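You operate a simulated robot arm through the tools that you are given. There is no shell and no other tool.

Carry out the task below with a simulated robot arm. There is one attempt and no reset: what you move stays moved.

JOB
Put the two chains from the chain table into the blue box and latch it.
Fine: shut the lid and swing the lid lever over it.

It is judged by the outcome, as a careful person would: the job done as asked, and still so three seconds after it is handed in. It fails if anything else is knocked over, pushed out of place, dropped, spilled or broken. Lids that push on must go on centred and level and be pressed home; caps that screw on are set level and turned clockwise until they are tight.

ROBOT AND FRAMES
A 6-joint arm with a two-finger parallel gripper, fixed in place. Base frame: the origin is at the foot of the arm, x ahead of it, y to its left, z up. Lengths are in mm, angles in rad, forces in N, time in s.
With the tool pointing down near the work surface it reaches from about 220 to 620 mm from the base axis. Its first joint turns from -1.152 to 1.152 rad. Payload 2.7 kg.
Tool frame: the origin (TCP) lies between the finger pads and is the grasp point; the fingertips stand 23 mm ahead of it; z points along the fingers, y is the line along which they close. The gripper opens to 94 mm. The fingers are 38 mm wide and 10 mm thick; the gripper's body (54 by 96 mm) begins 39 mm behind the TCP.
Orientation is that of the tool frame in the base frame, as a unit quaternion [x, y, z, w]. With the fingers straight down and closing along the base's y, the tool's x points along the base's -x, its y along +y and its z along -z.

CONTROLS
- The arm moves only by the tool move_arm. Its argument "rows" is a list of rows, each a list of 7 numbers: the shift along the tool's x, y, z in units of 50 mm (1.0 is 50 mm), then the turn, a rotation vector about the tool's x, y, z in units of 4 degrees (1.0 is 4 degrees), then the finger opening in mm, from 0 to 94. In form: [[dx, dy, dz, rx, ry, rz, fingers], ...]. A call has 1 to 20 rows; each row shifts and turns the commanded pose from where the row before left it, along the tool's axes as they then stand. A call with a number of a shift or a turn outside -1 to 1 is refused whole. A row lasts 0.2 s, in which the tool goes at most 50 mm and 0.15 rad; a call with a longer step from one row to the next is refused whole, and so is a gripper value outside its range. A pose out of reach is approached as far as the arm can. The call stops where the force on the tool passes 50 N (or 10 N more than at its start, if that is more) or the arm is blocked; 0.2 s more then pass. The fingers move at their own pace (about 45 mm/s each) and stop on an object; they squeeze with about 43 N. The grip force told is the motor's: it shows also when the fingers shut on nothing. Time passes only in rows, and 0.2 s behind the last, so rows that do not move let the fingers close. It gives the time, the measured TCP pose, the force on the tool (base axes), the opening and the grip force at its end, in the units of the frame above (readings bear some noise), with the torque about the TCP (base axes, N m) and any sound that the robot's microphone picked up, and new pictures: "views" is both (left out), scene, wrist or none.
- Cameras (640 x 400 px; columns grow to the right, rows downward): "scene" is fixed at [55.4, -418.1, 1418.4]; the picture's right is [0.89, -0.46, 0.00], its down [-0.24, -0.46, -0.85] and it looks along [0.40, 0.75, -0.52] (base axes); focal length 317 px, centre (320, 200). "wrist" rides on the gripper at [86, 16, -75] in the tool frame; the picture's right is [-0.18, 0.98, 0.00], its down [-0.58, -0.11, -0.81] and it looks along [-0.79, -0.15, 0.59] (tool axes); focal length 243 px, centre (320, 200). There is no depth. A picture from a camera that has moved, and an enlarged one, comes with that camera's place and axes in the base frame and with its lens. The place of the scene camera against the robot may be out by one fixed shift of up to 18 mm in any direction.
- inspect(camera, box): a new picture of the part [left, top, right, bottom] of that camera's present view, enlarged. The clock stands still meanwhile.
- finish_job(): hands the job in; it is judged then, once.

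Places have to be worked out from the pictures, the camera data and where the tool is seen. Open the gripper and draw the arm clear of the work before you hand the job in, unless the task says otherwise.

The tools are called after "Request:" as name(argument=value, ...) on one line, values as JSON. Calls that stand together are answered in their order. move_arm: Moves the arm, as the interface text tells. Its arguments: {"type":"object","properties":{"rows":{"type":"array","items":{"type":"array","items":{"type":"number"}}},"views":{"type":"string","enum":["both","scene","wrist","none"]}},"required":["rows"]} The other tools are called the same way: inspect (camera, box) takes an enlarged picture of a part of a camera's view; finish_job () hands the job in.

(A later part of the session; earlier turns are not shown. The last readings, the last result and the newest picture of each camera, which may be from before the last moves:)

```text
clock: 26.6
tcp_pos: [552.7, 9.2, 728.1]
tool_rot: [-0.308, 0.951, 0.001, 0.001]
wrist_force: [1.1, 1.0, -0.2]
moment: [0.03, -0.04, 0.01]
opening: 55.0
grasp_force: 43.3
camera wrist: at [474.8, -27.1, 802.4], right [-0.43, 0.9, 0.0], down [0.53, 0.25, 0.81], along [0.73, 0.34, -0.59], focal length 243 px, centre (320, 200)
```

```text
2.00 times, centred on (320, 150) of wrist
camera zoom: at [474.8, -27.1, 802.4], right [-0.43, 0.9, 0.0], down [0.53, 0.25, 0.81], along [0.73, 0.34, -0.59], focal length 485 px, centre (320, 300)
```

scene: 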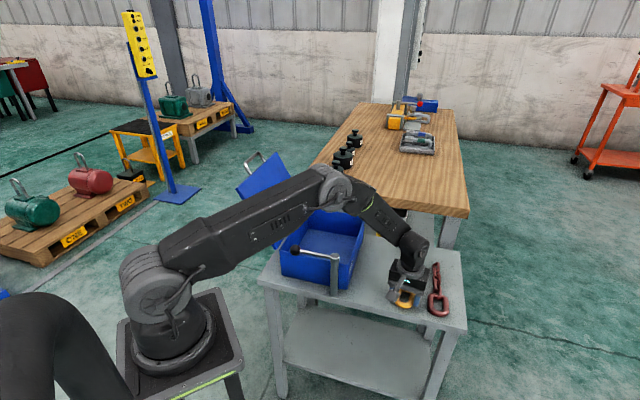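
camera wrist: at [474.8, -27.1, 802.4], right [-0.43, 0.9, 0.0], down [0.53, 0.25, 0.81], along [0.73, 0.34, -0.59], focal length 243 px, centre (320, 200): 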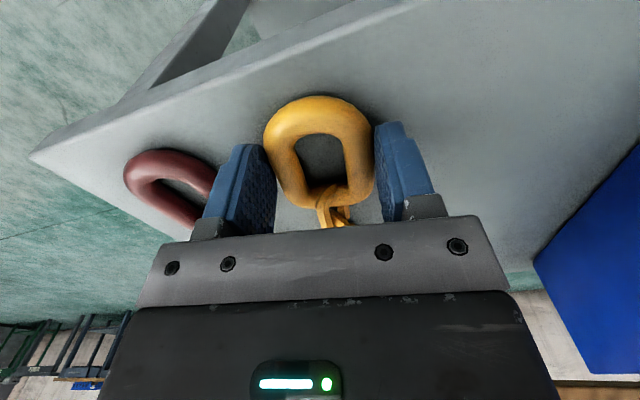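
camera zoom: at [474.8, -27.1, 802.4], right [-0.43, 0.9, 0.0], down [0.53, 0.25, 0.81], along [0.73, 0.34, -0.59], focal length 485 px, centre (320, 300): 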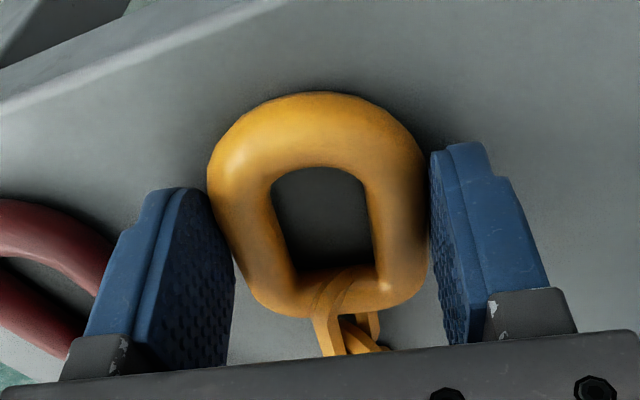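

The ring is held at 55 mm opening with 43 N. I'm lifting slowly and checking that it holds.

Request:
move_arm(rows=[[0, 0, -0.2, 0, 0, 0, 30], [0, 0, -0.3, 0, 0, 0, 30], [0, 0, -0.4, 0, 0, 0, 30], [0, 0, -0.4, 0, 0, 0, 30], [0, 0, -0.4, 0, 0, 0, 30], [0, 0, -0.4, 0, 0, 0, 30], [0, 0, 0, 0, 0, 0, 30]], views="both")

Request:
inspect(camera="scene", box=[370, 200, 470, 320])

```text
clock: 28.2
tcp_pos: [552.8, 8.6, 832.0]
tool_rot: [-0.309, 0.951, 0.0, 0.001]
wrist_force: [0.4, 0.0, -2.9]
moment: [-0.02, 0.04, -0.01]
opening: 54.8
grasp_force: 43.0
camera wrist: at [474.4, -27.4, 906.6], right [-0.43, 0.9, 0.0], down [0.54, 0.25, 0.81], along [0.73, 0.34, -0.59], focal length 243 px, centre (320, 200)
```

scene: 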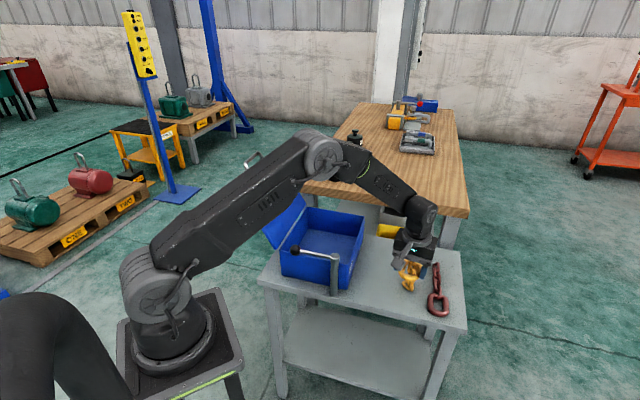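
wrist: 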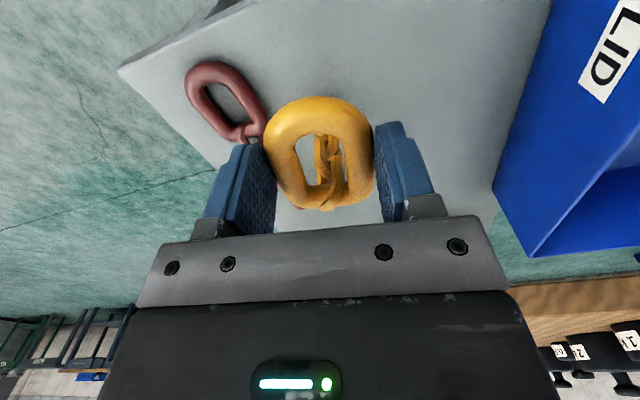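

```text
3.33 times, centred on (420, 260) of scene
camera zoom: at [55.5, -418.0, 1418.4], right [0.89, -0.46, 0.0], down [-0.24, -0.46, -0.85], along [0.4, 0.75, -0.52], focal length 1056 px, centre (-13, 0)
```

zoom: 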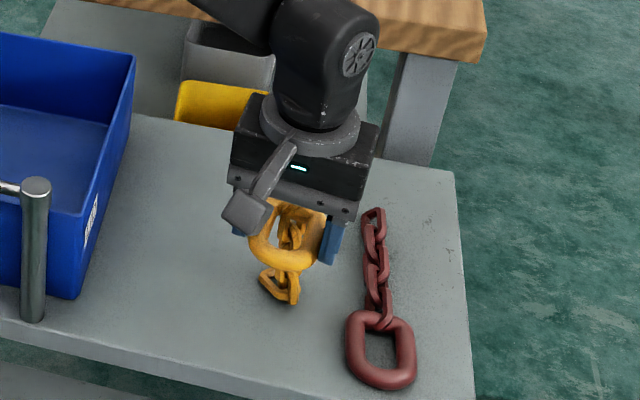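

The yellow chain is held with its links hanging below the ring. I'm raising it clear of the box and lever, then carrying it over the far half of the box and turning back to 44.5°.

Request:
move_arm(rows=[[0, 0, -0.6, 0, 0, 0, 30], [0, 0, -0.8, 0, 0, 0, 30], [0, 0, -0.8, 0, 0, 0, 30], [0, 0, -0.8, 0, 0, 0, 30], [0, 0, -0.3, 0, 0, 0, 30], [-0.2, 0.4, 0, 0, 0, 0, 30], [-0.33, 0.66, 0, 0, 0, 0, 30], [-0.33, 0.66, 0, 0, 0, 0, 30], [-0.33, 0.66, 0, 0, 0, 0, 30], [-0.33, 0.66, 0, 0, 0, 0, 30], [-0.33, 0.66, 0, 0, 0, 0, 30], [-0.33, 0.66, 0, 0, 0, 0, 30], [-0.33, 0.66, 0, 0, 0, 0, 30], [-0.13, 0.26, 0, 0, 0, 0, 30], [0, 0, 0, 0, 0, -0.7, 30], [0, 0, 0, 0, 0, -0.7, 30], [0, 0, 0, 0, 0, -0.7, 30], [0, 0, 0, 0, 0, 0, 30]], views="both")

Request:
inspect(camera="scene", box=[240, 130, 400, 300])

```text
clock: 32.0
tcp_pos: [505.6, 302.0, 998.8]
tool_rot: [-0.377, 0.926, 0.002, 0.0]
wrist_force: [0.1, -0.6, -3.3]
moment: [-0.04, 0.06, 0.01]
opening: 54.8
grasp_force: 42.9
camera wrist: at [433.9, 252.9, 1072.4], right [-0.55, 0.83, 0.0], down [0.49, 0.33, 0.81], along [0.67, 0.45, -0.59], focal length 243 px, centre (320, 200)
```

scene: 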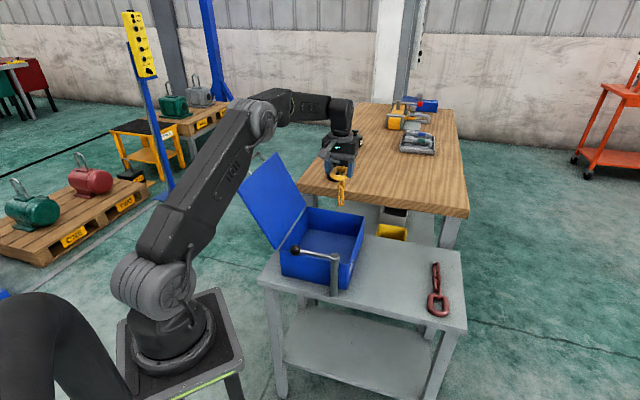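
wrist: 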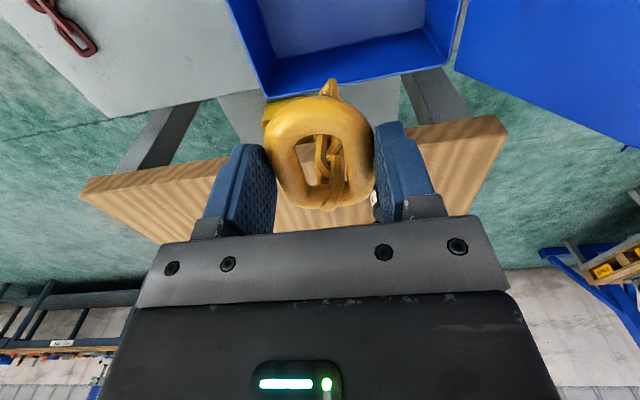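

```text
2.35 times, centred on (320, 215) of scene
camera zoom: at [55.5, -418.0, 1418.4], right [0.89, -0.46, 0.0], down [-0.24, -0.46, -0.85], along [0.4, 0.75, -0.52], focal length 745 px, centre (320, 165)
```

zoom: 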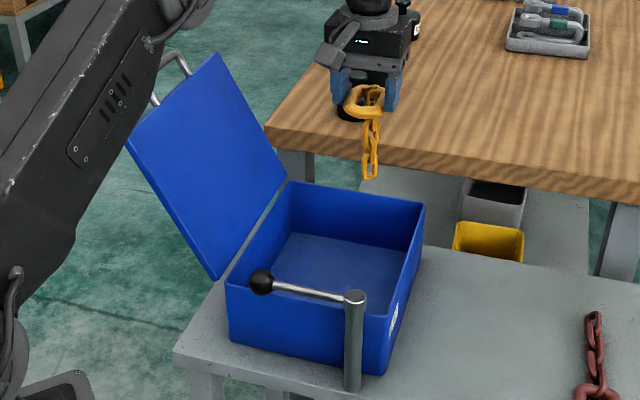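

The chain hangs over the far half of the box, at v ≈ 605 with the inner wall near 629. I'm shifting it slightly inward and lowering until the end link nears the box floor.

Request:
move_arm(rows=[[0.12, 0, 0.4, 0, 0, 0, 30], [0.12, 0, 0.5, 0, 0, 0, 30], [0, 0, 0.6, 0, 0, 0, 30], [0, 0, 0.6, 0, 0, 0, 30], [0, 0, 0.5, 0, 0, 0, 30], [0, 0, 0.4, 0, 0, 0, 30], [0, 0, 0, 0, 0, 0, 30]], views="both")

Request:
inspect(camera="scene", box=[240, 150, 400, 300])

```text
clock: 33.6
tcp_pos: [496.3, 292.0, 847.9]
tool_rot: [-0.377, 0.926, 0.0, -0.001]
wrist_force: [0.3, 0.0, -3.5]
moment: [-0.03, 0.07, 0.04]
opening: 54.9
grasp_force: 42.7
camera wrist: at [424.7, 244.0, 922.1], right [-0.55, 0.83, 0.0], down [0.49, 0.33, 0.81], along [0.67, 0.45, -0.59], focal length 243 px, centre (320, 200)
```

scene: 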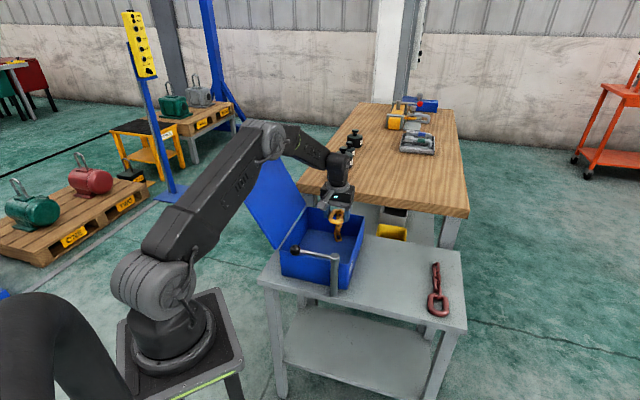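
wrist: 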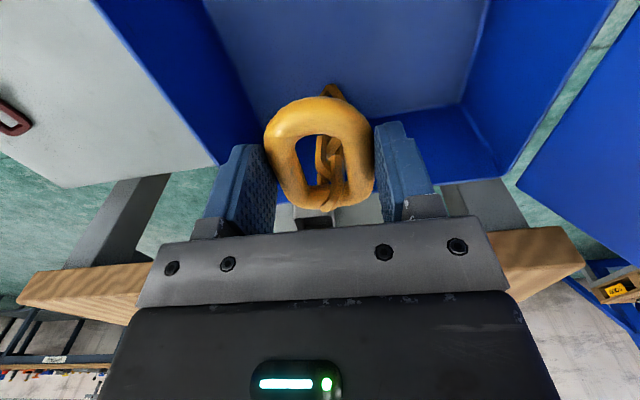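

```text
2.67 times, centred on (320, 225) of scene
camera zoom: at [55.5, -418.0, 1418.4], right [0.89, -0.46, 0.0], down [-0.24, -0.46, -0.85], along [0.4, 0.75, -0.52], focal length 845 px, centre (320, 133)
```

zoom: 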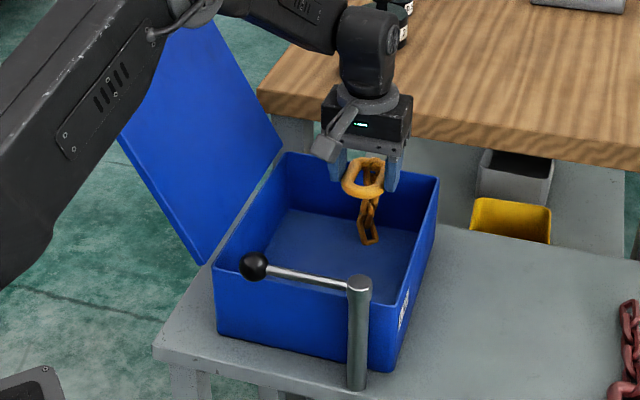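

The end link is well inside the box, just above its floor. I'm lowering on while drawing the ring back toward the middle so the links lay out.

Request:
move_arm(rows=[[0.02, 0, 0.22, 0, 0, 0, 30], [0.1, 0, 0.24, 0, 0, 0, 30], [0.13, 0, 0.24, 0, 0, 0, 30], [0.13, 0, 0.24, 0, 0, 0, 30], [0.13, 0, 0.24, 0, 0, 0, 30], [0.13, 0, 0.24, 0, 0, 0, 30], [0.13, 0, 0.24, 0, 0, 0, 30], [0, 0, 0, 0, 0, 0, 30]], views="both")

Request:
inspect(camera="scene", box=[260, 170, 400, 290])

```text
clock: 35.4
tcp_pos: [469.8, 265.4, 765.5]
tool_rot: [-0.377, 0.926, 0.001, 0.0]
wrist_force: [0.4, -0.4, -2.4]
moment: [0.0, 0.0, 0.04]
opening: 55.0
grasp_force: 42.6
camera wrist: at [397.0, 217.6, 839.5], right [-0.55, 0.83, 0.0], down [0.49, 0.33, 0.81], along [0.67, 0.45, -0.59], focal length 243 px, centre (320, 200)
```

scene: 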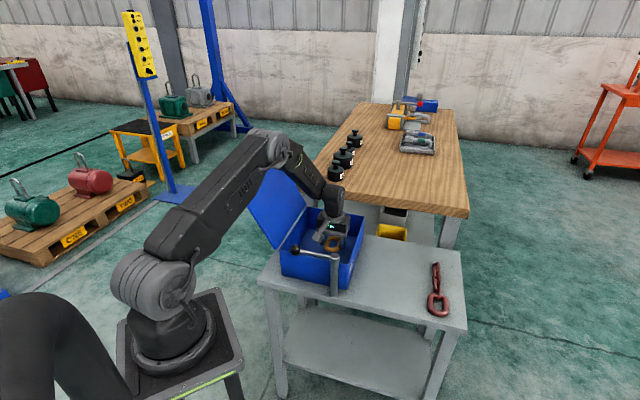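
wrist: 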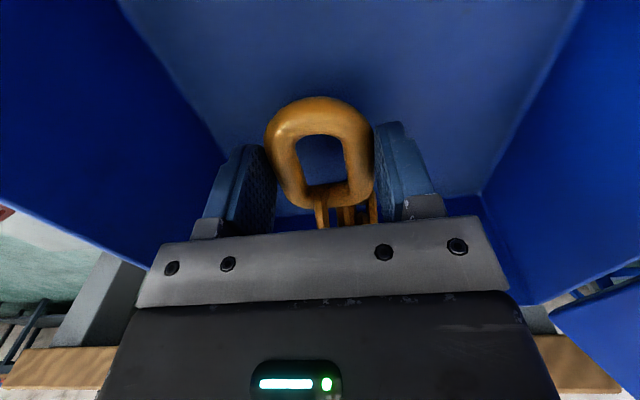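

```text
3.33 times, centred on (330, 230) of scene
camera zoom: at [55.4, -418.0, 1418.4], right [0.89, -0.46, 0.0], down [-0.24, -0.46, -0.85], along [0.4, 0.75, -0.52], focal length 1056 px, centre (287, 100)
```

zoom: 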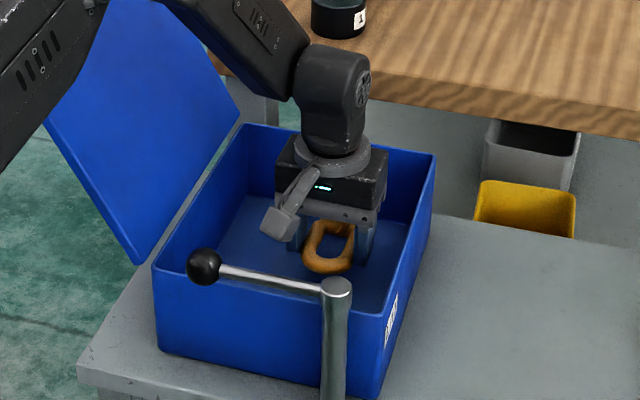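

The links lie out past the ring, and everything is inside the walls. I'm lowering the last 25 mm, then opening the fingers to set the ring on the floor.

Request:
move_arm(rows=[[0.07, 0, 0.2, 0, 0, 0, 30], [0.07, 0, 0.2, 0, 0, 0, 30], [0, 0, 0.12, 0, 0, 0, 30], [0, 0, 0, 0, 0, 0, 30], [0, 0, 0, 0, 0, 0, 62], [0, 0, 0, 0, 0, 0, 70], [0, 0, 0, 0, 0, 0, 70]], views="both")

Request:
inspect(camera="scene", box=[260, 170, 400, 290])

```text
clock: 37.0
tcp_pos: [465.2, 262.9, 739.2]
tool_rot: [-0.377, 0.926, 0.001, 0.0]
wrist_force: [-0.2, 0.5, 0.2]
moment: [0.02, -0.01, -0.01]
opening: 70.1
grasp_force: 0.1
camera wrist: at [392.3, 213.0, 813.7], right [-0.55, 0.83, 0.0], down [0.49, 0.33, 0.81], along [0.67, 0.45, -0.59], focal length 243 px, centre (320, 200)
```

scene: 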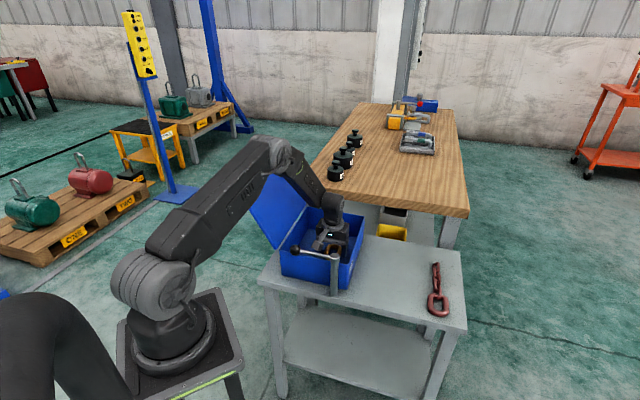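
wrist: 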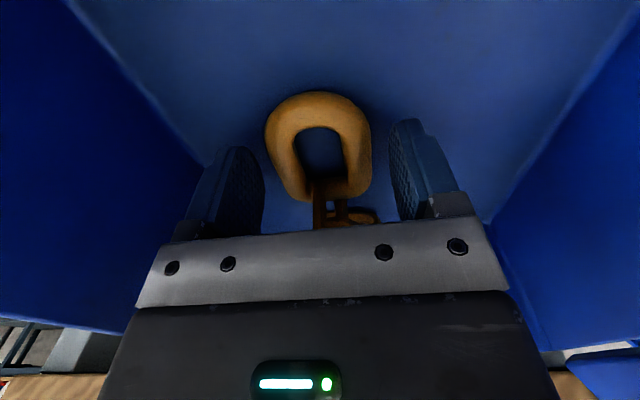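

```text
3.33 times, centred on (330, 230) of scene
camera zoom: at [55.4, -418.1, 1418.4], right [0.89, -0.46, 0.0], down [-0.24, -0.46, -0.85], along [0.4, 0.75, -0.52], focal length 1056 px, centre (287, 100)
```

zoom: 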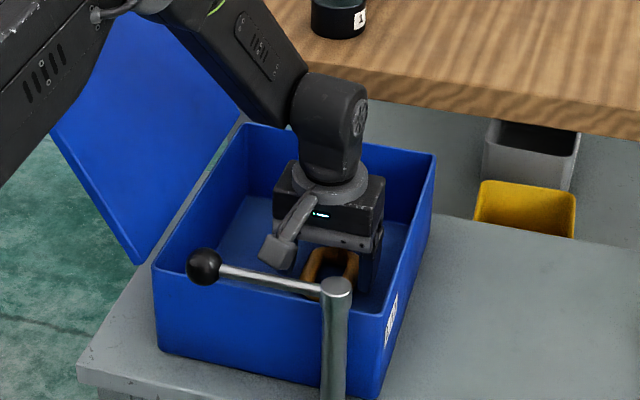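

The yellow chain is set down and released inside the box. I'm lifting straight out and moving to a viewpoint short of the red ring, which is near [612, -50] close to the reach limit.

Request:
move_arm(rows=[[0, 0, -0.3, 0, 0, 0, 70], [0, 0, -0.6, 0, 0, 0, 70], [0, 0, -0.9, 0, 0, 0, 70], [0, 0, -0.9, 0, 0, 0, 70], [0, 0, -0.9, 0, 0, 0, 70], [0, 0, -0.8, 0, 0, 0, 70], [0.363, -0.729, 0.133, 0, 0, 0, 70], [0.363, -0.729, 0.133, 0, 0, 0, 70], [0.363, -0.729, 0.133, 0, 0, 0, 70], [0.363, -0.729, 0.133, 0, 0, 0, 70], [0.363, -0.729, 0.133, 0, 0, 0, 70], [0.363, -0.729, 0.133, 0, 0, 0, 70], [0.363, -0.729, 0.133, 0, 0, 0, 70], [0.363, -0.729, 0.133, 0, 0, 0, 70], [0.363, -0.729, 0.133, 0, 0, 0, 70], [0, 0, 0, 0, 0, 0, 70]], views="both")

Request:
inspect(camera="wrist", box=[160, 0, 480, 200])

Request:
inspect(camera="scene", box=[260, 170, 400, 290])

```text
clock: 40.4
tcp_pos: [576.0, -88.1, 897.8]
tool_rot: [-0.377, 0.926, 0.002, -0.001]
wrist_force: [-0.3, 0.2, 1.0]
moment: [-0.01, 0.01, 0.03]
opening: 70.4
grasp_force: 0.0
camera wrist: at [503.6, -136.3, 972.0], right [-0.55, 0.83, 0.0], down [0.49, 0.33, 0.81], along [0.67, 0.45, -0.59], focal length 243 px, centre (320, 200)
```

scene: 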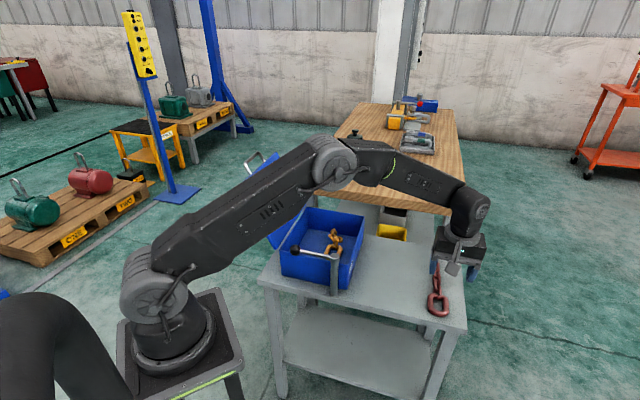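
wrist: 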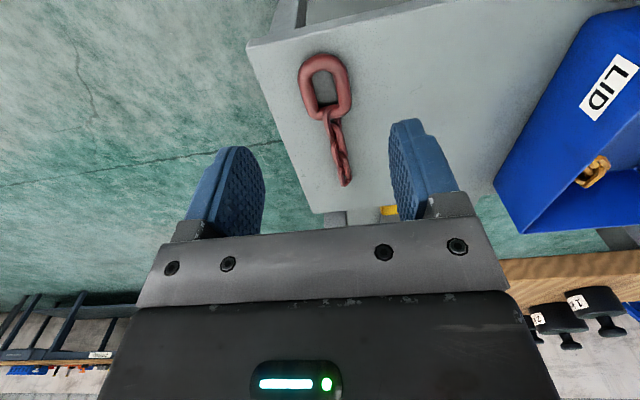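

```text
2.00 times, centred on (320, 100) of wrist
camera zoom: at [503.6, -136.3, 972.0], right [-0.55, 0.83, 0.0], down [0.49, 0.33, 0.81], along [0.67, 0.45, -0.59], focal length 485 px, centre (320, 400)
```

zoom: 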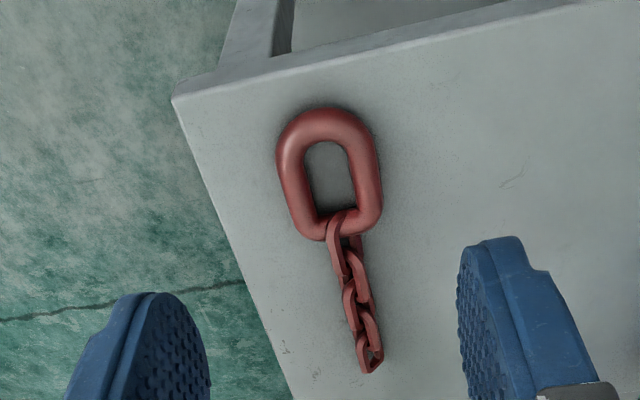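

```text
3.33 times, centred on (330, 230) of scene
camera zoom: at [55.4, -418.1, 1418.4], right [0.89, -0.46, 0.0], down [-0.24, -0.46, -0.85], along [0.4, 0.75, -0.52], focal length 1056 px, centre (287, 100)
```

zoom: 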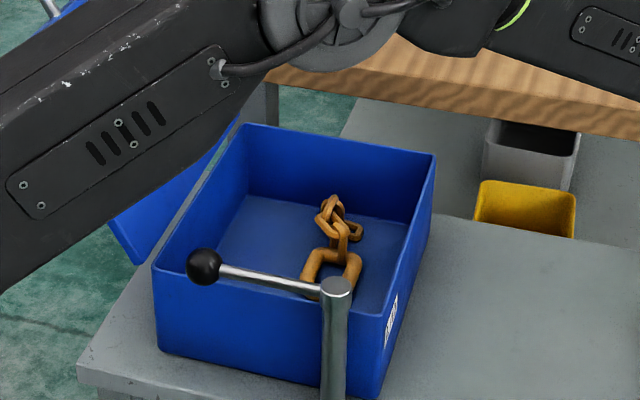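

The yellow chain lies low inside the box. The red ring is centred near [617, -53] with its axis at about 41°, so I'm coming down over its near part, which keeps the radius at about 611, and turning slightly to match.

Request:
move_arm(rows=[[-0.281, -0.017, 0.72, 0, 0, 0.4, 70], [-0.281, -0.017, 0.72, 0, 0, 0.42, 70], [-0.281, -0.017, 0.72, 0, 0, 0, 70], [0, 0, 0, 0, 0, 0, 70]], views="both")

Request:
inspect(camera="wrist", box=[160, 0, 480, 200])

```text
clock: 41.4
tcp_pos: [608.8, -62.2, 790.2]
tool_rot: [-0.35, 0.937, 0.001, 0.001]
wrist_force: [1.1, 0.0, -1.0]
moment: [0.03, 0.03, -0.01]
opening: 69.7
grasp_force: 0.0
camera wrist: at [534.0, -104.2, 863.8], right [-0.51, 0.86, 0.0], down [0.51, 0.3, 0.81], along [0.7, 0.41, -0.59], focal length 243 px, centre (320, 200)
```

scene: 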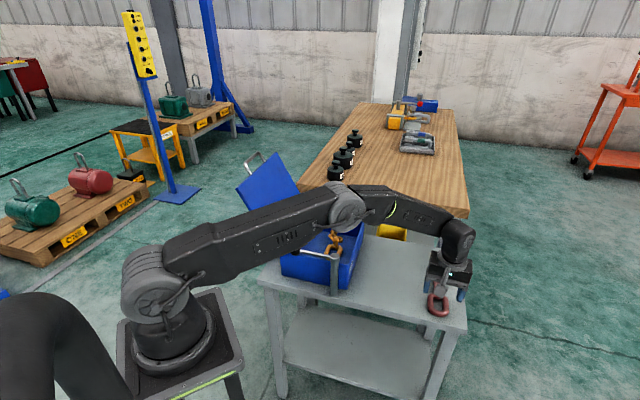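
wrist: 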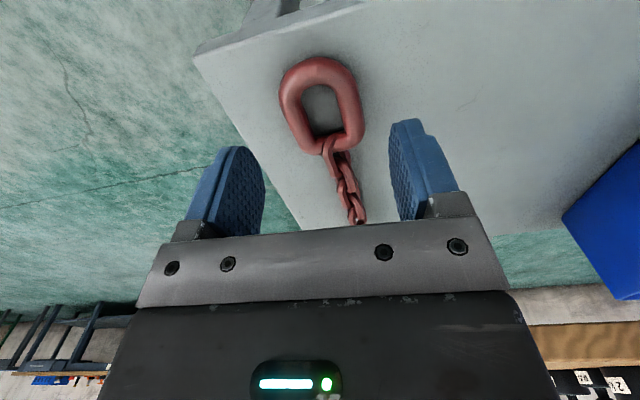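

```text
2.00 times, centred on (320, 100) of wrist
camera zoom: at [534.0, -104.2, 863.8], right [-0.51, 0.86, 0.0], down [0.51, 0.3, 0.81], along [0.7, 0.41, -0.59], focal length 485 px, centre (320, 400)
```

zoom: 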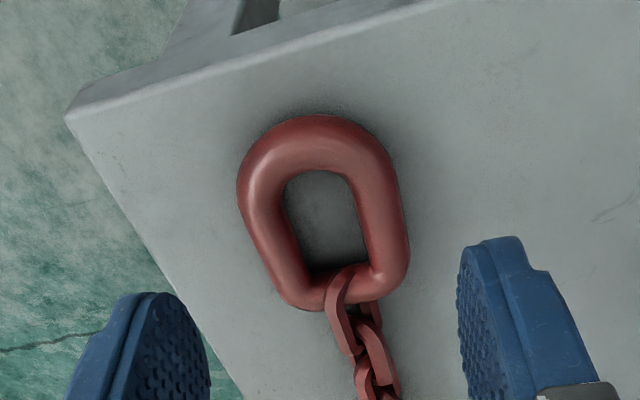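

The ring is centred laterally, with its centre 12 mm ahead of the tool axis as planned. I'm descending most of the way, then checking that the pose is actually reached.

Request:
move_arm(rows=[[0, 0, 0.3, 0, 0, 0.4, 70], [0, 0, 0.4, 0, 0, 0, 70], [0, 0, 0.3, 0, 0, 0, 70], [0, 0, 0, 0, 0, 0, 70]], views="wrist")

Request:
inspect(camera="wrist", box=[160, 50, 480, 250])

```text
clock: 42.4
tcp_pos: [608.9, -60.3, 739.6]
tool_rot: [-0.337, 0.942, 0.001, 0.0]
wrist_force: [-0.1, 0.2, 0.7]
moment: [0.0, -0.01, -0.01]
opening: 70.1
grasp_force: 0.0
camera wrist: at [533.3, -102.1, 814.2], right [-0.48, 0.88, 0.0], down [0.52, 0.28, 0.81], along [0.71, 0.39, -0.59], focal length 243 px, centre (320, 200)
```

wrist: 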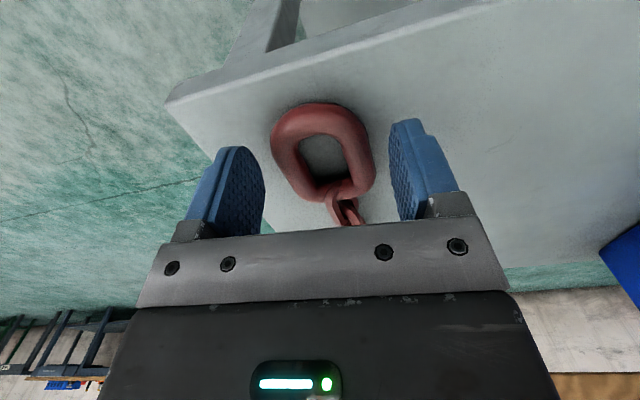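

```text
2.00 times, centred on (320, 150) of wrist
camera zoom: at [533.3, -102.1, 814.2], right [-0.48, 0.88, 0.0], down [0.52, 0.28, 0.81], along [0.71, 0.39, -0.59], focal length 485 px, centre (320, 300)
```

zoom: 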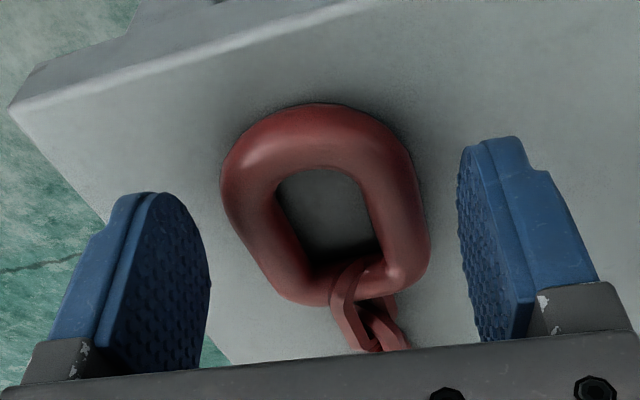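

The pose is reached fine. I'm nudging forward 5 mm for a better hold, lowering the last 11 mm and closing on the red ring.

Request:
move_arm(rows=[[-0.1, 0.02, 0.08, 0, 0, 0, 70], [0, 0, 0.08, 0, 0, 0, 70], [0, 0, 0.07, 0, 0, 0, 70], [0, 0, 0, 0, 0, 0, 60], [0, 0, 0, 0, 0, 0, 40], [0, 0, 0, 0, 0, 0, 30], [0, 0, 0, 0, 0, 0, 30]], views="both")

Request:
inspect(camera="wrist", box=[160, 50, 480, 250])

```text
clock: 44.0
tcp_pos: [612.8, -56.1, 728.8]
tool_rot: [-0.337, 0.941, 0.002, 0.001]
wrist_force: [-0.2, 0.0, -0.1]
moment: [0.01, -0.02, 0.02]
opening: 55.2
grasp_force: 42.9
camera wrist: at [536.4, -98.1, 802.9], right [-0.48, 0.88, 0.0], down [0.52, 0.28, 0.81], along [0.71, 0.39, -0.59], focal length 243 px, centre (320, 200)
```

scene: 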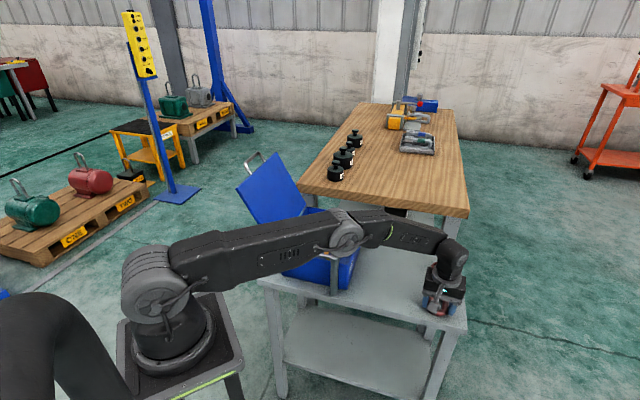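
wrist: 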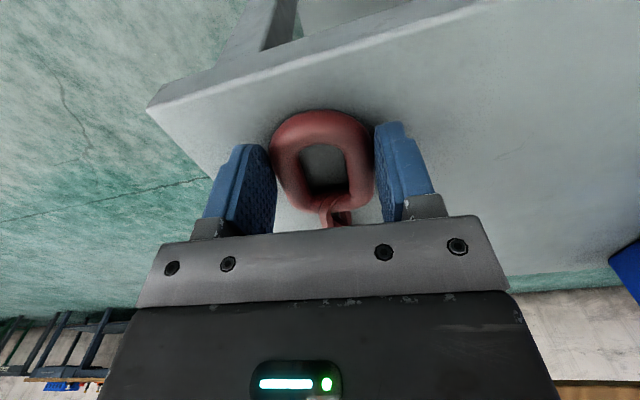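

```text
2.00 times, centred on (320, 150) of wrist
camera zoom: at [536.4, -98.1, 802.9], right [-0.48, 0.88, 0.0], down [0.52, 0.28, 0.81], along [0.71, 0.39, -0.59], focal length 485 px, centre (320, 300)
```

zoom: 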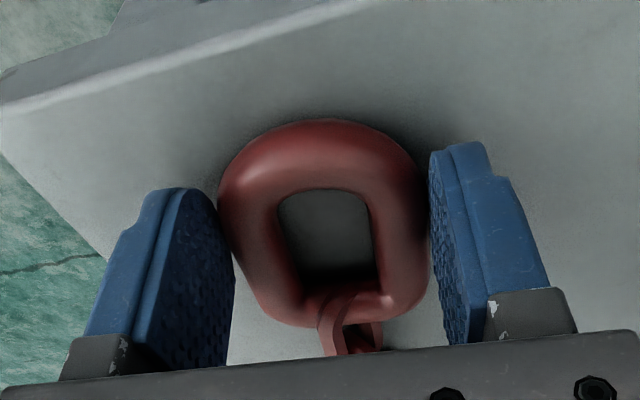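

The red ring is gripped at 55 mm with 43 N. I'm lifting it straight up, then checking.

Request:
move_arm(rows=[[0, 0, -0.2, 0, 0, 0, 30], [0, 0, -0.3, 0, 0, 0, 30], [0, 0, -0.4, 0, 0, 0, 30], [0, 0, -0.5, 0, 0, 0, 30], [0, 0, -0.5, 0, 0, 0, 30], [0, 0, -0.5, 0, 0, 0, 30], [0, 0, -0.5, 0, 0, 0, 30], [0, 0, 0, 0, 0, 0, 30]], views="both")

Request:
inspect(camera="scene", box=[370, 190, 490, 320])

```text
clock: 45.8
tcp_pos: [612.0, -57.2, 873.2]
tool_rot: [-0.337, 0.941, 0.001, 0.0]
wrist_force: [0.6, 0.7, -4.0]
moment: [-0.06, 0.08, -0.02]
opening: 55.1
grasp_force: 42.9
camera wrist: at [536.5, -98.7, 947.7], right [-0.48, 0.88, 0.0], down [0.52, 0.28, 0.81], along [0.71, 0.39, -0.59], focal length 243 px, centre (320, 200)
```

scene: 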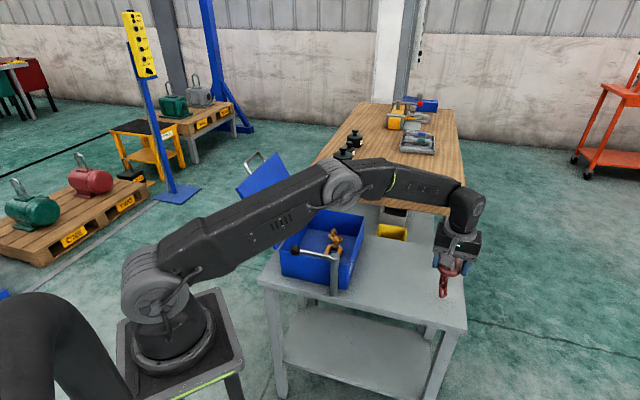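
wrist: 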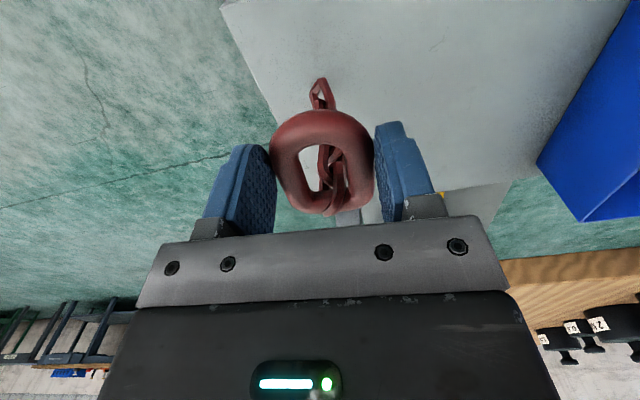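

```text
3.08 times, centred on (430, 255) of scene
camera zoom: at [55.5, -418.1, 1418.4], right [0.89, -0.46, 0.0], down [-0.24, -0.46, -0.85], along [0.4, 0.75, -0.52], focal length 975 px, centre (-18, 31)
```

zoom: 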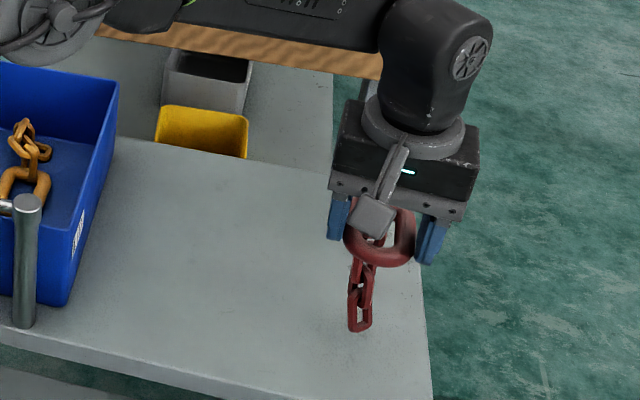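

The red chain is held and hangs clear. I'm raising it to z ≈ 1000 and carrying it over the box beside the yellow chain, on the hinge-side half, with the yaw back at 44°.

Request:
move_arm(rows=[[0, 0, -0.4, 0, 0, 0, 30], [0, 0, -0.7, 0, 0, 0, 30], [0, 0, -0.8, 0, 0, 0, 30], [0, 0, -0.6, 0, 0, 0, 30], [-0.128, 0.401, 0, 0, 0, 0, 30], [-0.257, 0.802, 0, 0, 0, 0, 30], [-0.257, 0.802, 0, 0, 0, 0, 30], [-0.257, 0.802, 0, 0, 0, 0, 30], [-0.257, 0.802, 0, 0, 0, 0, 30], [-0.257, 0.802, 0, 0, 0, 0, 30], [-0.257, 0.802, 0, 0, 0, 0, 30], [-0.257, 0.802, 0, 0, 0, 0, 30], [-0.257, 0.802, 0, 0, 0, 0, 30], [-0.257, 0.802, 0, 0, 0, 0, 30], [-0.128, 0.401, 0, 0, 0, 0, 30], [0, 0, 0, 0, 0, -0.61, 30], [0, 0, 0, 0, 0, -0.61, 30], [0, 0, 0, 0, 0, 0, 30]], views="both")

Request:
inspect(camera="scene", box=[240, 130, 400, 300])

Request:
inspect(camera="wrist", box=[160, 0, 480, 200])

```text
clock: 49.6
tcp_pos: [457.1, 333.9, 1000.1]
tool_rot: [-0.378, 0.926, 0.001, 0.0]
wrist_force: [0.1, -0.3, -4.1]
moment: [-0.08, 0.1, 0.0]
opening: 55.1
grasp_force: 42.5
camera wrist: at [384.8, 285.7, 1073.9], right [-0.55, 0.83, 0.0], down [0.49, 0.33, 0.81], along [0.67, 0.45, -0.59], focal length 243 px, centre (320, 200)
```

scene: 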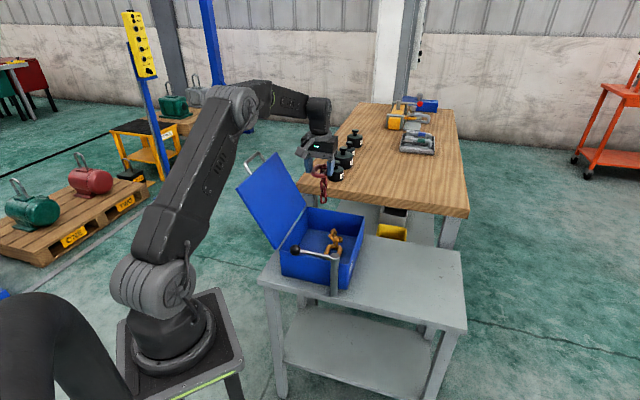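
wrist: 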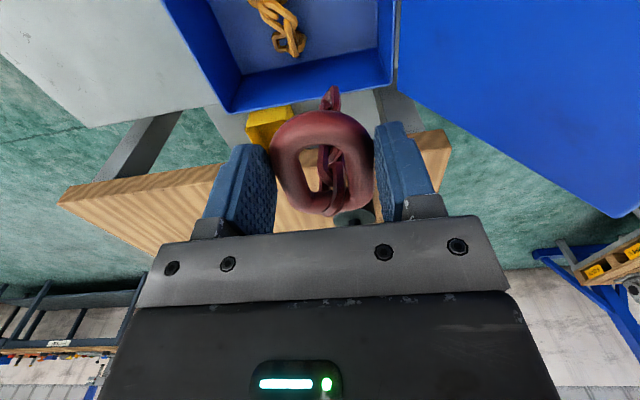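

```text
2.35 times, centred on (320, 215) of scene
camera zoom: at [55.5, -418.0, 1418.4], right [0.89, -0.46, 0.0], down [-0.24, -0.46, -0.85], along [0.4, 0.75, -0.52], focal length 745 px, centre (320, 165)
```

zoom: 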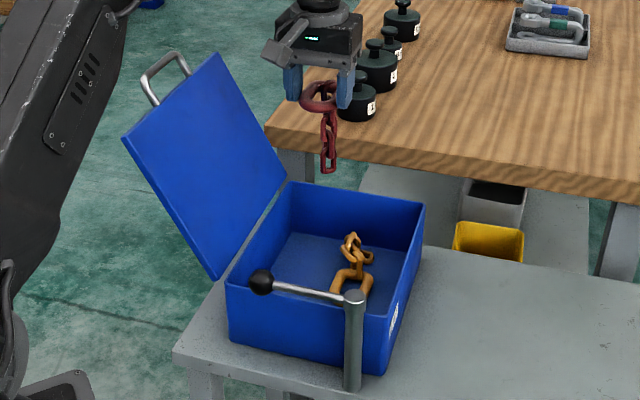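

```text
2.00 times, centred on (320, 100) of wrist
camera zoom: at [384.8, 285.7, 1073.9], right [-0.55, 0.83, 0.0], down [0.49, 0.33, 0.81], along [0.67, 0.45, -0.59], focal length 485 px, centre (320, 400)
```

zoom: 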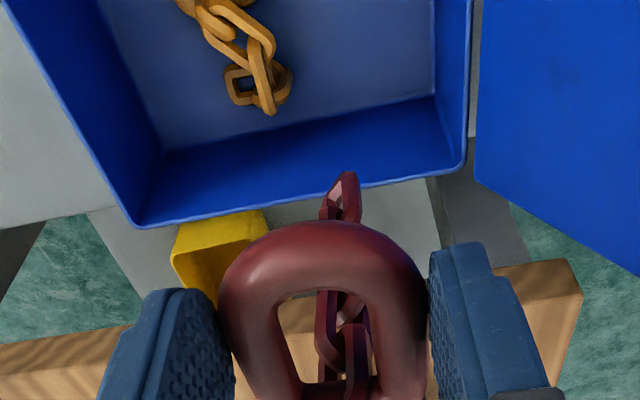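

The yellow chain lies flat and low. The red chain hangs over free space beside it, so I'm lowering it as before and drawing the ring back as the links touch down.

Request:
move_arm(rows=[[0, 0, 0.4, 0, 0, 0, 30], [0, 0, 0.5, 0, 0, 0, 30], [0, 0, 0.6, 0, 0, 0, 30], [0, 0, 0.6, 0, 0, 0, 30], [0, 0, 0.5, 0, 0, 0, 30], [0, 0, 0.44, 0, 0, 0, 30], [0, 0, 0, 0, 0, 0, 30], [0.02, 0, 0.22, 0, 0, 0, 30], [0.1, 0, 0.24, 0, 0, 0, 30], [0.13, 0, 0.24, 0, 0, 0, 30], [0.13, 0, 0.24, 0, 0, 0, 30], [0.13, 0, 0.24, 0, 0, 0, 30], [0.13, 0, 0.24, 0, 0, 0, 30], [0.13, 0, 0.24, 0, 0, 0, 30], [0, 0, 0, 0, 0, 0, 30]], views="both")

Request:
inspect(camera="scene", box=[240, 150, 400, 300])

Request:
inspect(camera="wrist", box=[100, 50, 540, 250])

```text
clock: 52.8
tcp_pos: [429.7, 308.4, 765.0]
tool_rot: [-0.376, 0.927, 0.0, 0.001]
wrist_force: [-0.5, 0.5, -2.1]
moment: [-0.06, 0.03, 0.01]
opening: 54.9
grasp_force: 42.7
camera wrist: at [357.5, 259.9, 839.2], right [-0.55, 0.83, 0.0], down [0.49, 0.33, 0.81], along [0.67, 0.45, -0.59], focal length 243 px, centre (320, 200)
```

scene: 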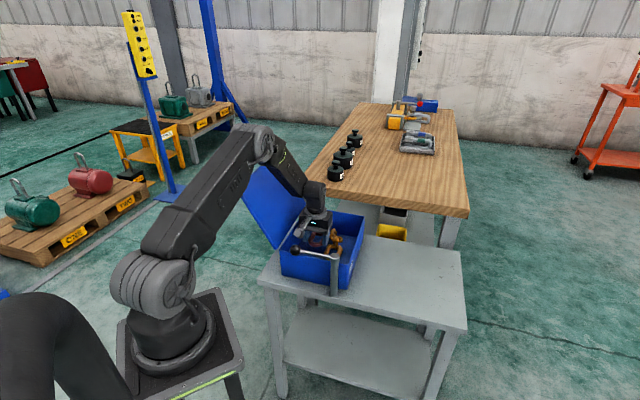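
wrist: 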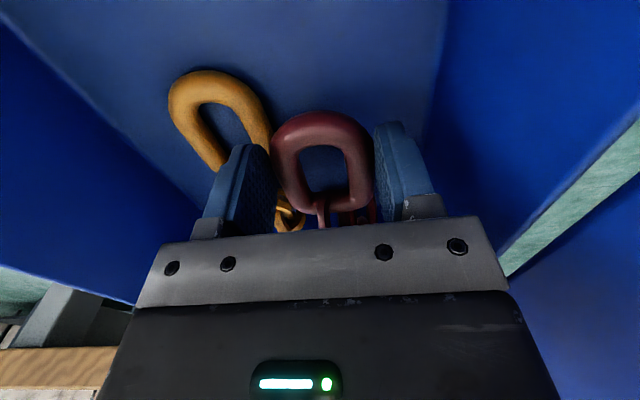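

```text
2.67 times, centred on (320, 225) of scene
camera zoom: at [55.4, -418.0, 1418.4], right [0.89, -0.46, 0.0], down [-0.24, -0.46, -0.85], along [0.4, 0.75, -0.52], focal length 845 px, centre (320, 133)
```

zoom: 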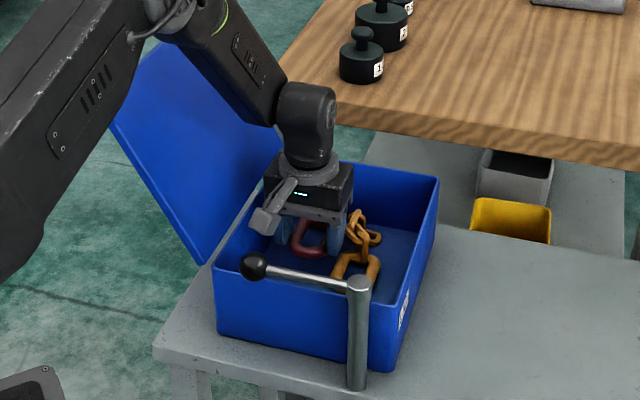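

```text
1.45 times, centred on (320, 150) of wrist
camera zoom: at [357.5, 259.9, 839.2], right [-0.55, 0.83, 0.0], down [0.49, 0.33, 0.81], along [0.67, 0.45, -0.59], focal length 353 px, centre (320, 273)
```

zoom: 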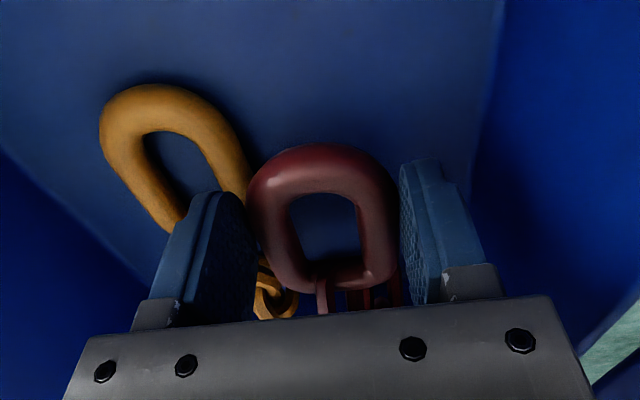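

The red links are on the floor and the ring is about 20 mm above it, with the left finger just beside the yellow ring. I'm shifting 6 mm toward the hinge side, lowering 14 mm and opening only a little.

Request:
move_arm(rows=[[0.06, 0.12, 0.1, 0, 0, 0, 30], [0.04, 0, 0.18, 0, 0, 0, 30], [0, 0, 0, 0, 0, 0, 30], [0, 0, 0, 0, 0, 0, 58], [0, 0, 0, 0, 0, 0, 63], [0, 0, 0, 0, 0, 0, 63]], views="both")

Request:
inspect(camera="wrist", box=[100, 50, 540, 250])

```text
clock: 54.2
tcp_pos: [421.1, 308.8, 750.3]
tool_rot: [-0.378, 0.926, 0.001, 0.001]
wrist_force: [-0.3, -0.6, -0.3]
moment: [0.02, -0.01, 0.03]
opening: 62.9
grasp_force: 0.1
camera wrist: at [349.8, 260.8, 824.7], right [-0.55, 0.83, 0.0], down [0.49, 0.33, 0.81], along [0.67, 0.45, -0.59], focal length 243 px, centre (320, 200)
```

scene: 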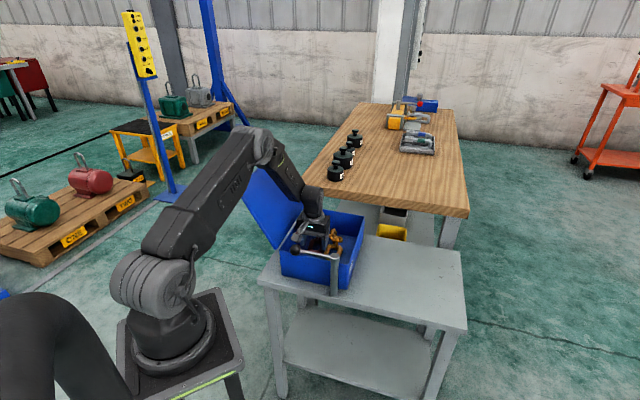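
wrist: 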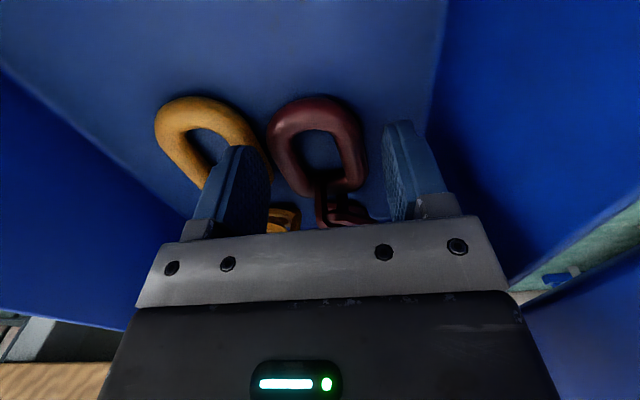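

```text
1.45 times, centred on (320, 150) of wrist
camera zoom: at [349.8, 260.8, 824.7], right [-0.55, 0.83, 0.0], down [0.49, 0.33, 0.81], along [0.67, 0.45, -0.59], focal length 353 px, centre (320, 273)
```

zoom: 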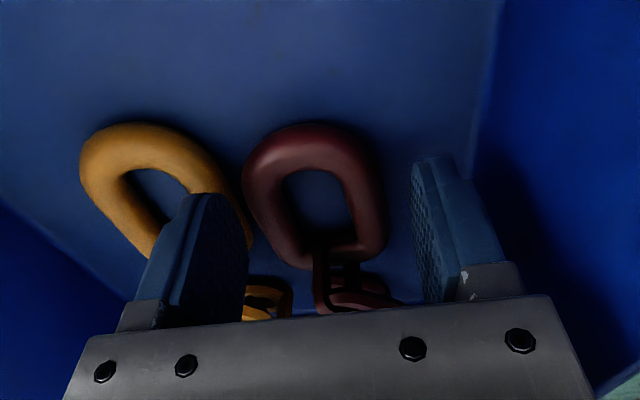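

Both chains lie on the box floor and are released. I'm lifting straight out to above the lid's height and taking a look.

Request:
move_arm(rows=[[0, 0, -0.2, 0, 0, 0, 63], [0, 0, -0.4, 0, 0, 0, 63], [0, 0, -0.8, 0, 0, 0, 63], [0, 0, -0.9, 0, 0, 0, 63], [0, 0, -0.9, 0, 0, 0, 63], [0, 0, -0.9, 0, 0, 0, 63], [0, 0, -0.9, 0, 0, 0, 63], [0, 0, -0.9, 0, 0, 0, 63], [0, 0, -0.9, 0, 0, 0, 63], [0, 0, -0.6, 0, 0, 0, 63], [0, 0, 0, 0, 0, 0, 40]], views="both")

Request:
inspect(camera="scene", box=[240, 150, 400, 300])

```text
clock: 56.6
tcp_pos: [421.1, 307.1, 1121.0]
tool_rot: [-0.377, 0.926, 0.001, -0.001]
wrist_force: [-0.1, 0.3, 0.8]
moment: [0.01, 0.04, -0.03]
opening: 40.2
grasp_force: 0.0
camera wrist: at [349.0, 259.4, 1194.4], right [-0.55, 0.83, 0.0], down [0.49, 0.33, 0.81], along [0.67, 0.45, -0.59], focal length 243 px, centre (320, 200)
```

scene: 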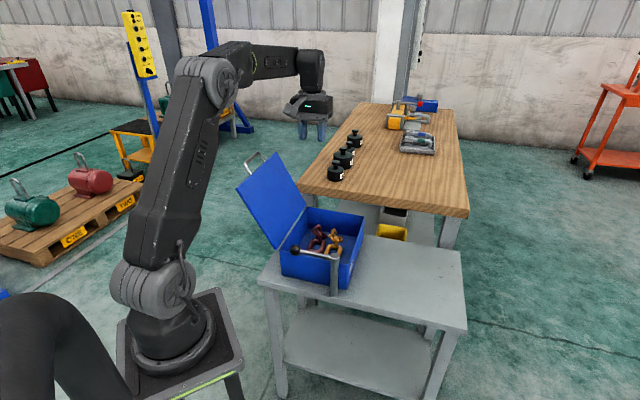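
wrist: 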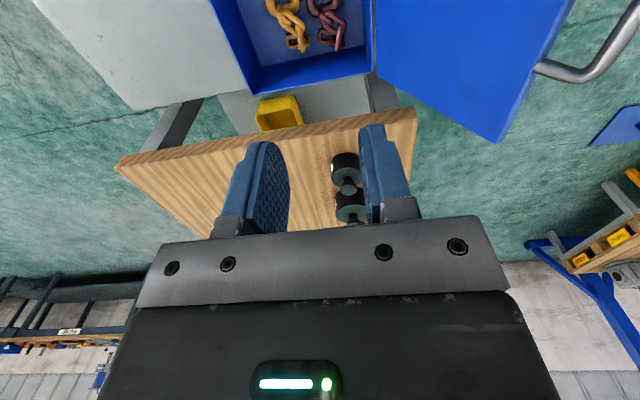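

```text
2.67 times, centred on (320, 225) of scene
camera zoom: at [55.4, -418.1, 1418.4], right [0.89, -0.46, 0.0], down [-0.24, -0.46, -0.85], along [0.4, 0.75, -0.52], focal length 845 px, centre (320, 133)
```

zoom: 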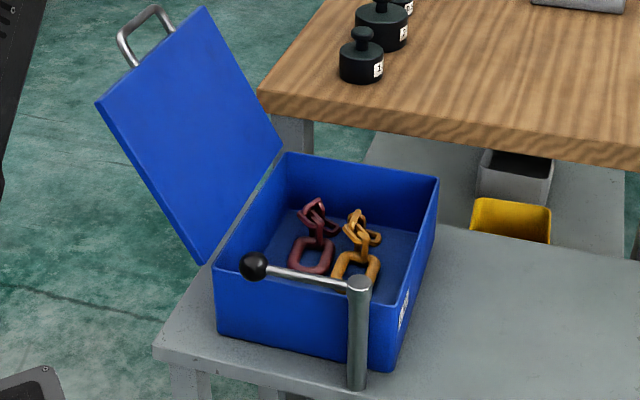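

Both chains are low inside the box. I'm moving over the open lid's handle, high, to locate the bar again.

Request:
move_arm(rows=[[0, 0.5, 0, 0, 0, 0, 40], [0, 0.8, 0, 0, 0, 0, 40], [0, 0.8, 0, 0, 0, 0, 40], [0, 0.8, 0, 0, 0, 0, 40], [0, 0.76, 0, 0, 0, 0, 40], [0, 0, 0, 0, 0, 0, 40]], views="both")

Request:
inspect(camera="wrist", box=[200, 0, 440, 150])

```text
clock: 58.0
tcp_pos: [294.7, 439.5, 1119.8]
tool_rot: [-0.378, 0.926, 0.001, 0.001]
wrist_force: [0.5, -0.1, 0.0]
moment: [0.01, 0.02, 0.02]
opening: 40.0
grasp_force: 0.1
camera wrist: at [222.3, 391.1, 1195.1], right [-0.55, 0.83, 0.0], down [0.49, 0.33, 0.81], along [0.67, 0.45, -0.59], focal length 243 px, centre (320, 200)
```

scene: 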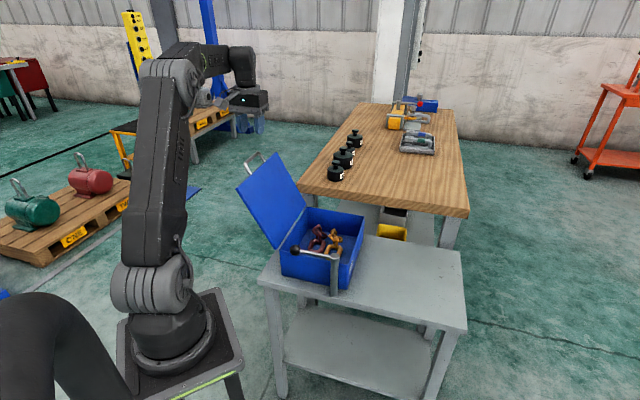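
wrist: 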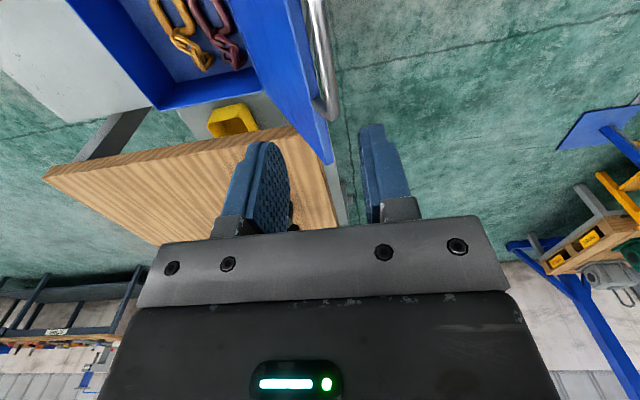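

```text
2.67 times, centred on (320, 75) of wrist
camera zoom: at [222.3, 391.1, 1195.1], right [-0.55, 0.83, 0.0], down [0.49, 0.33, 0.81], along [0.67, 0.45, -0.59], focal length 647 px, centre (320, 533)
```

zoom: 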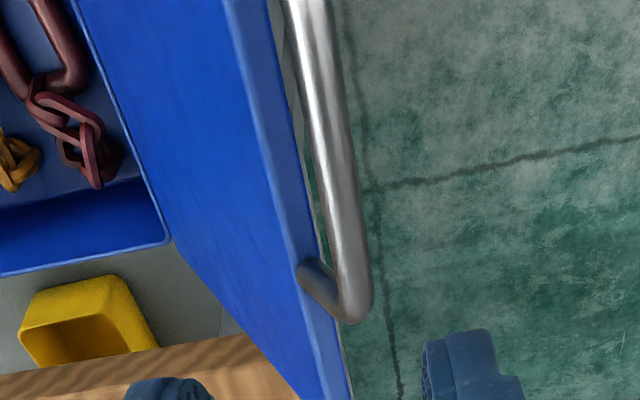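

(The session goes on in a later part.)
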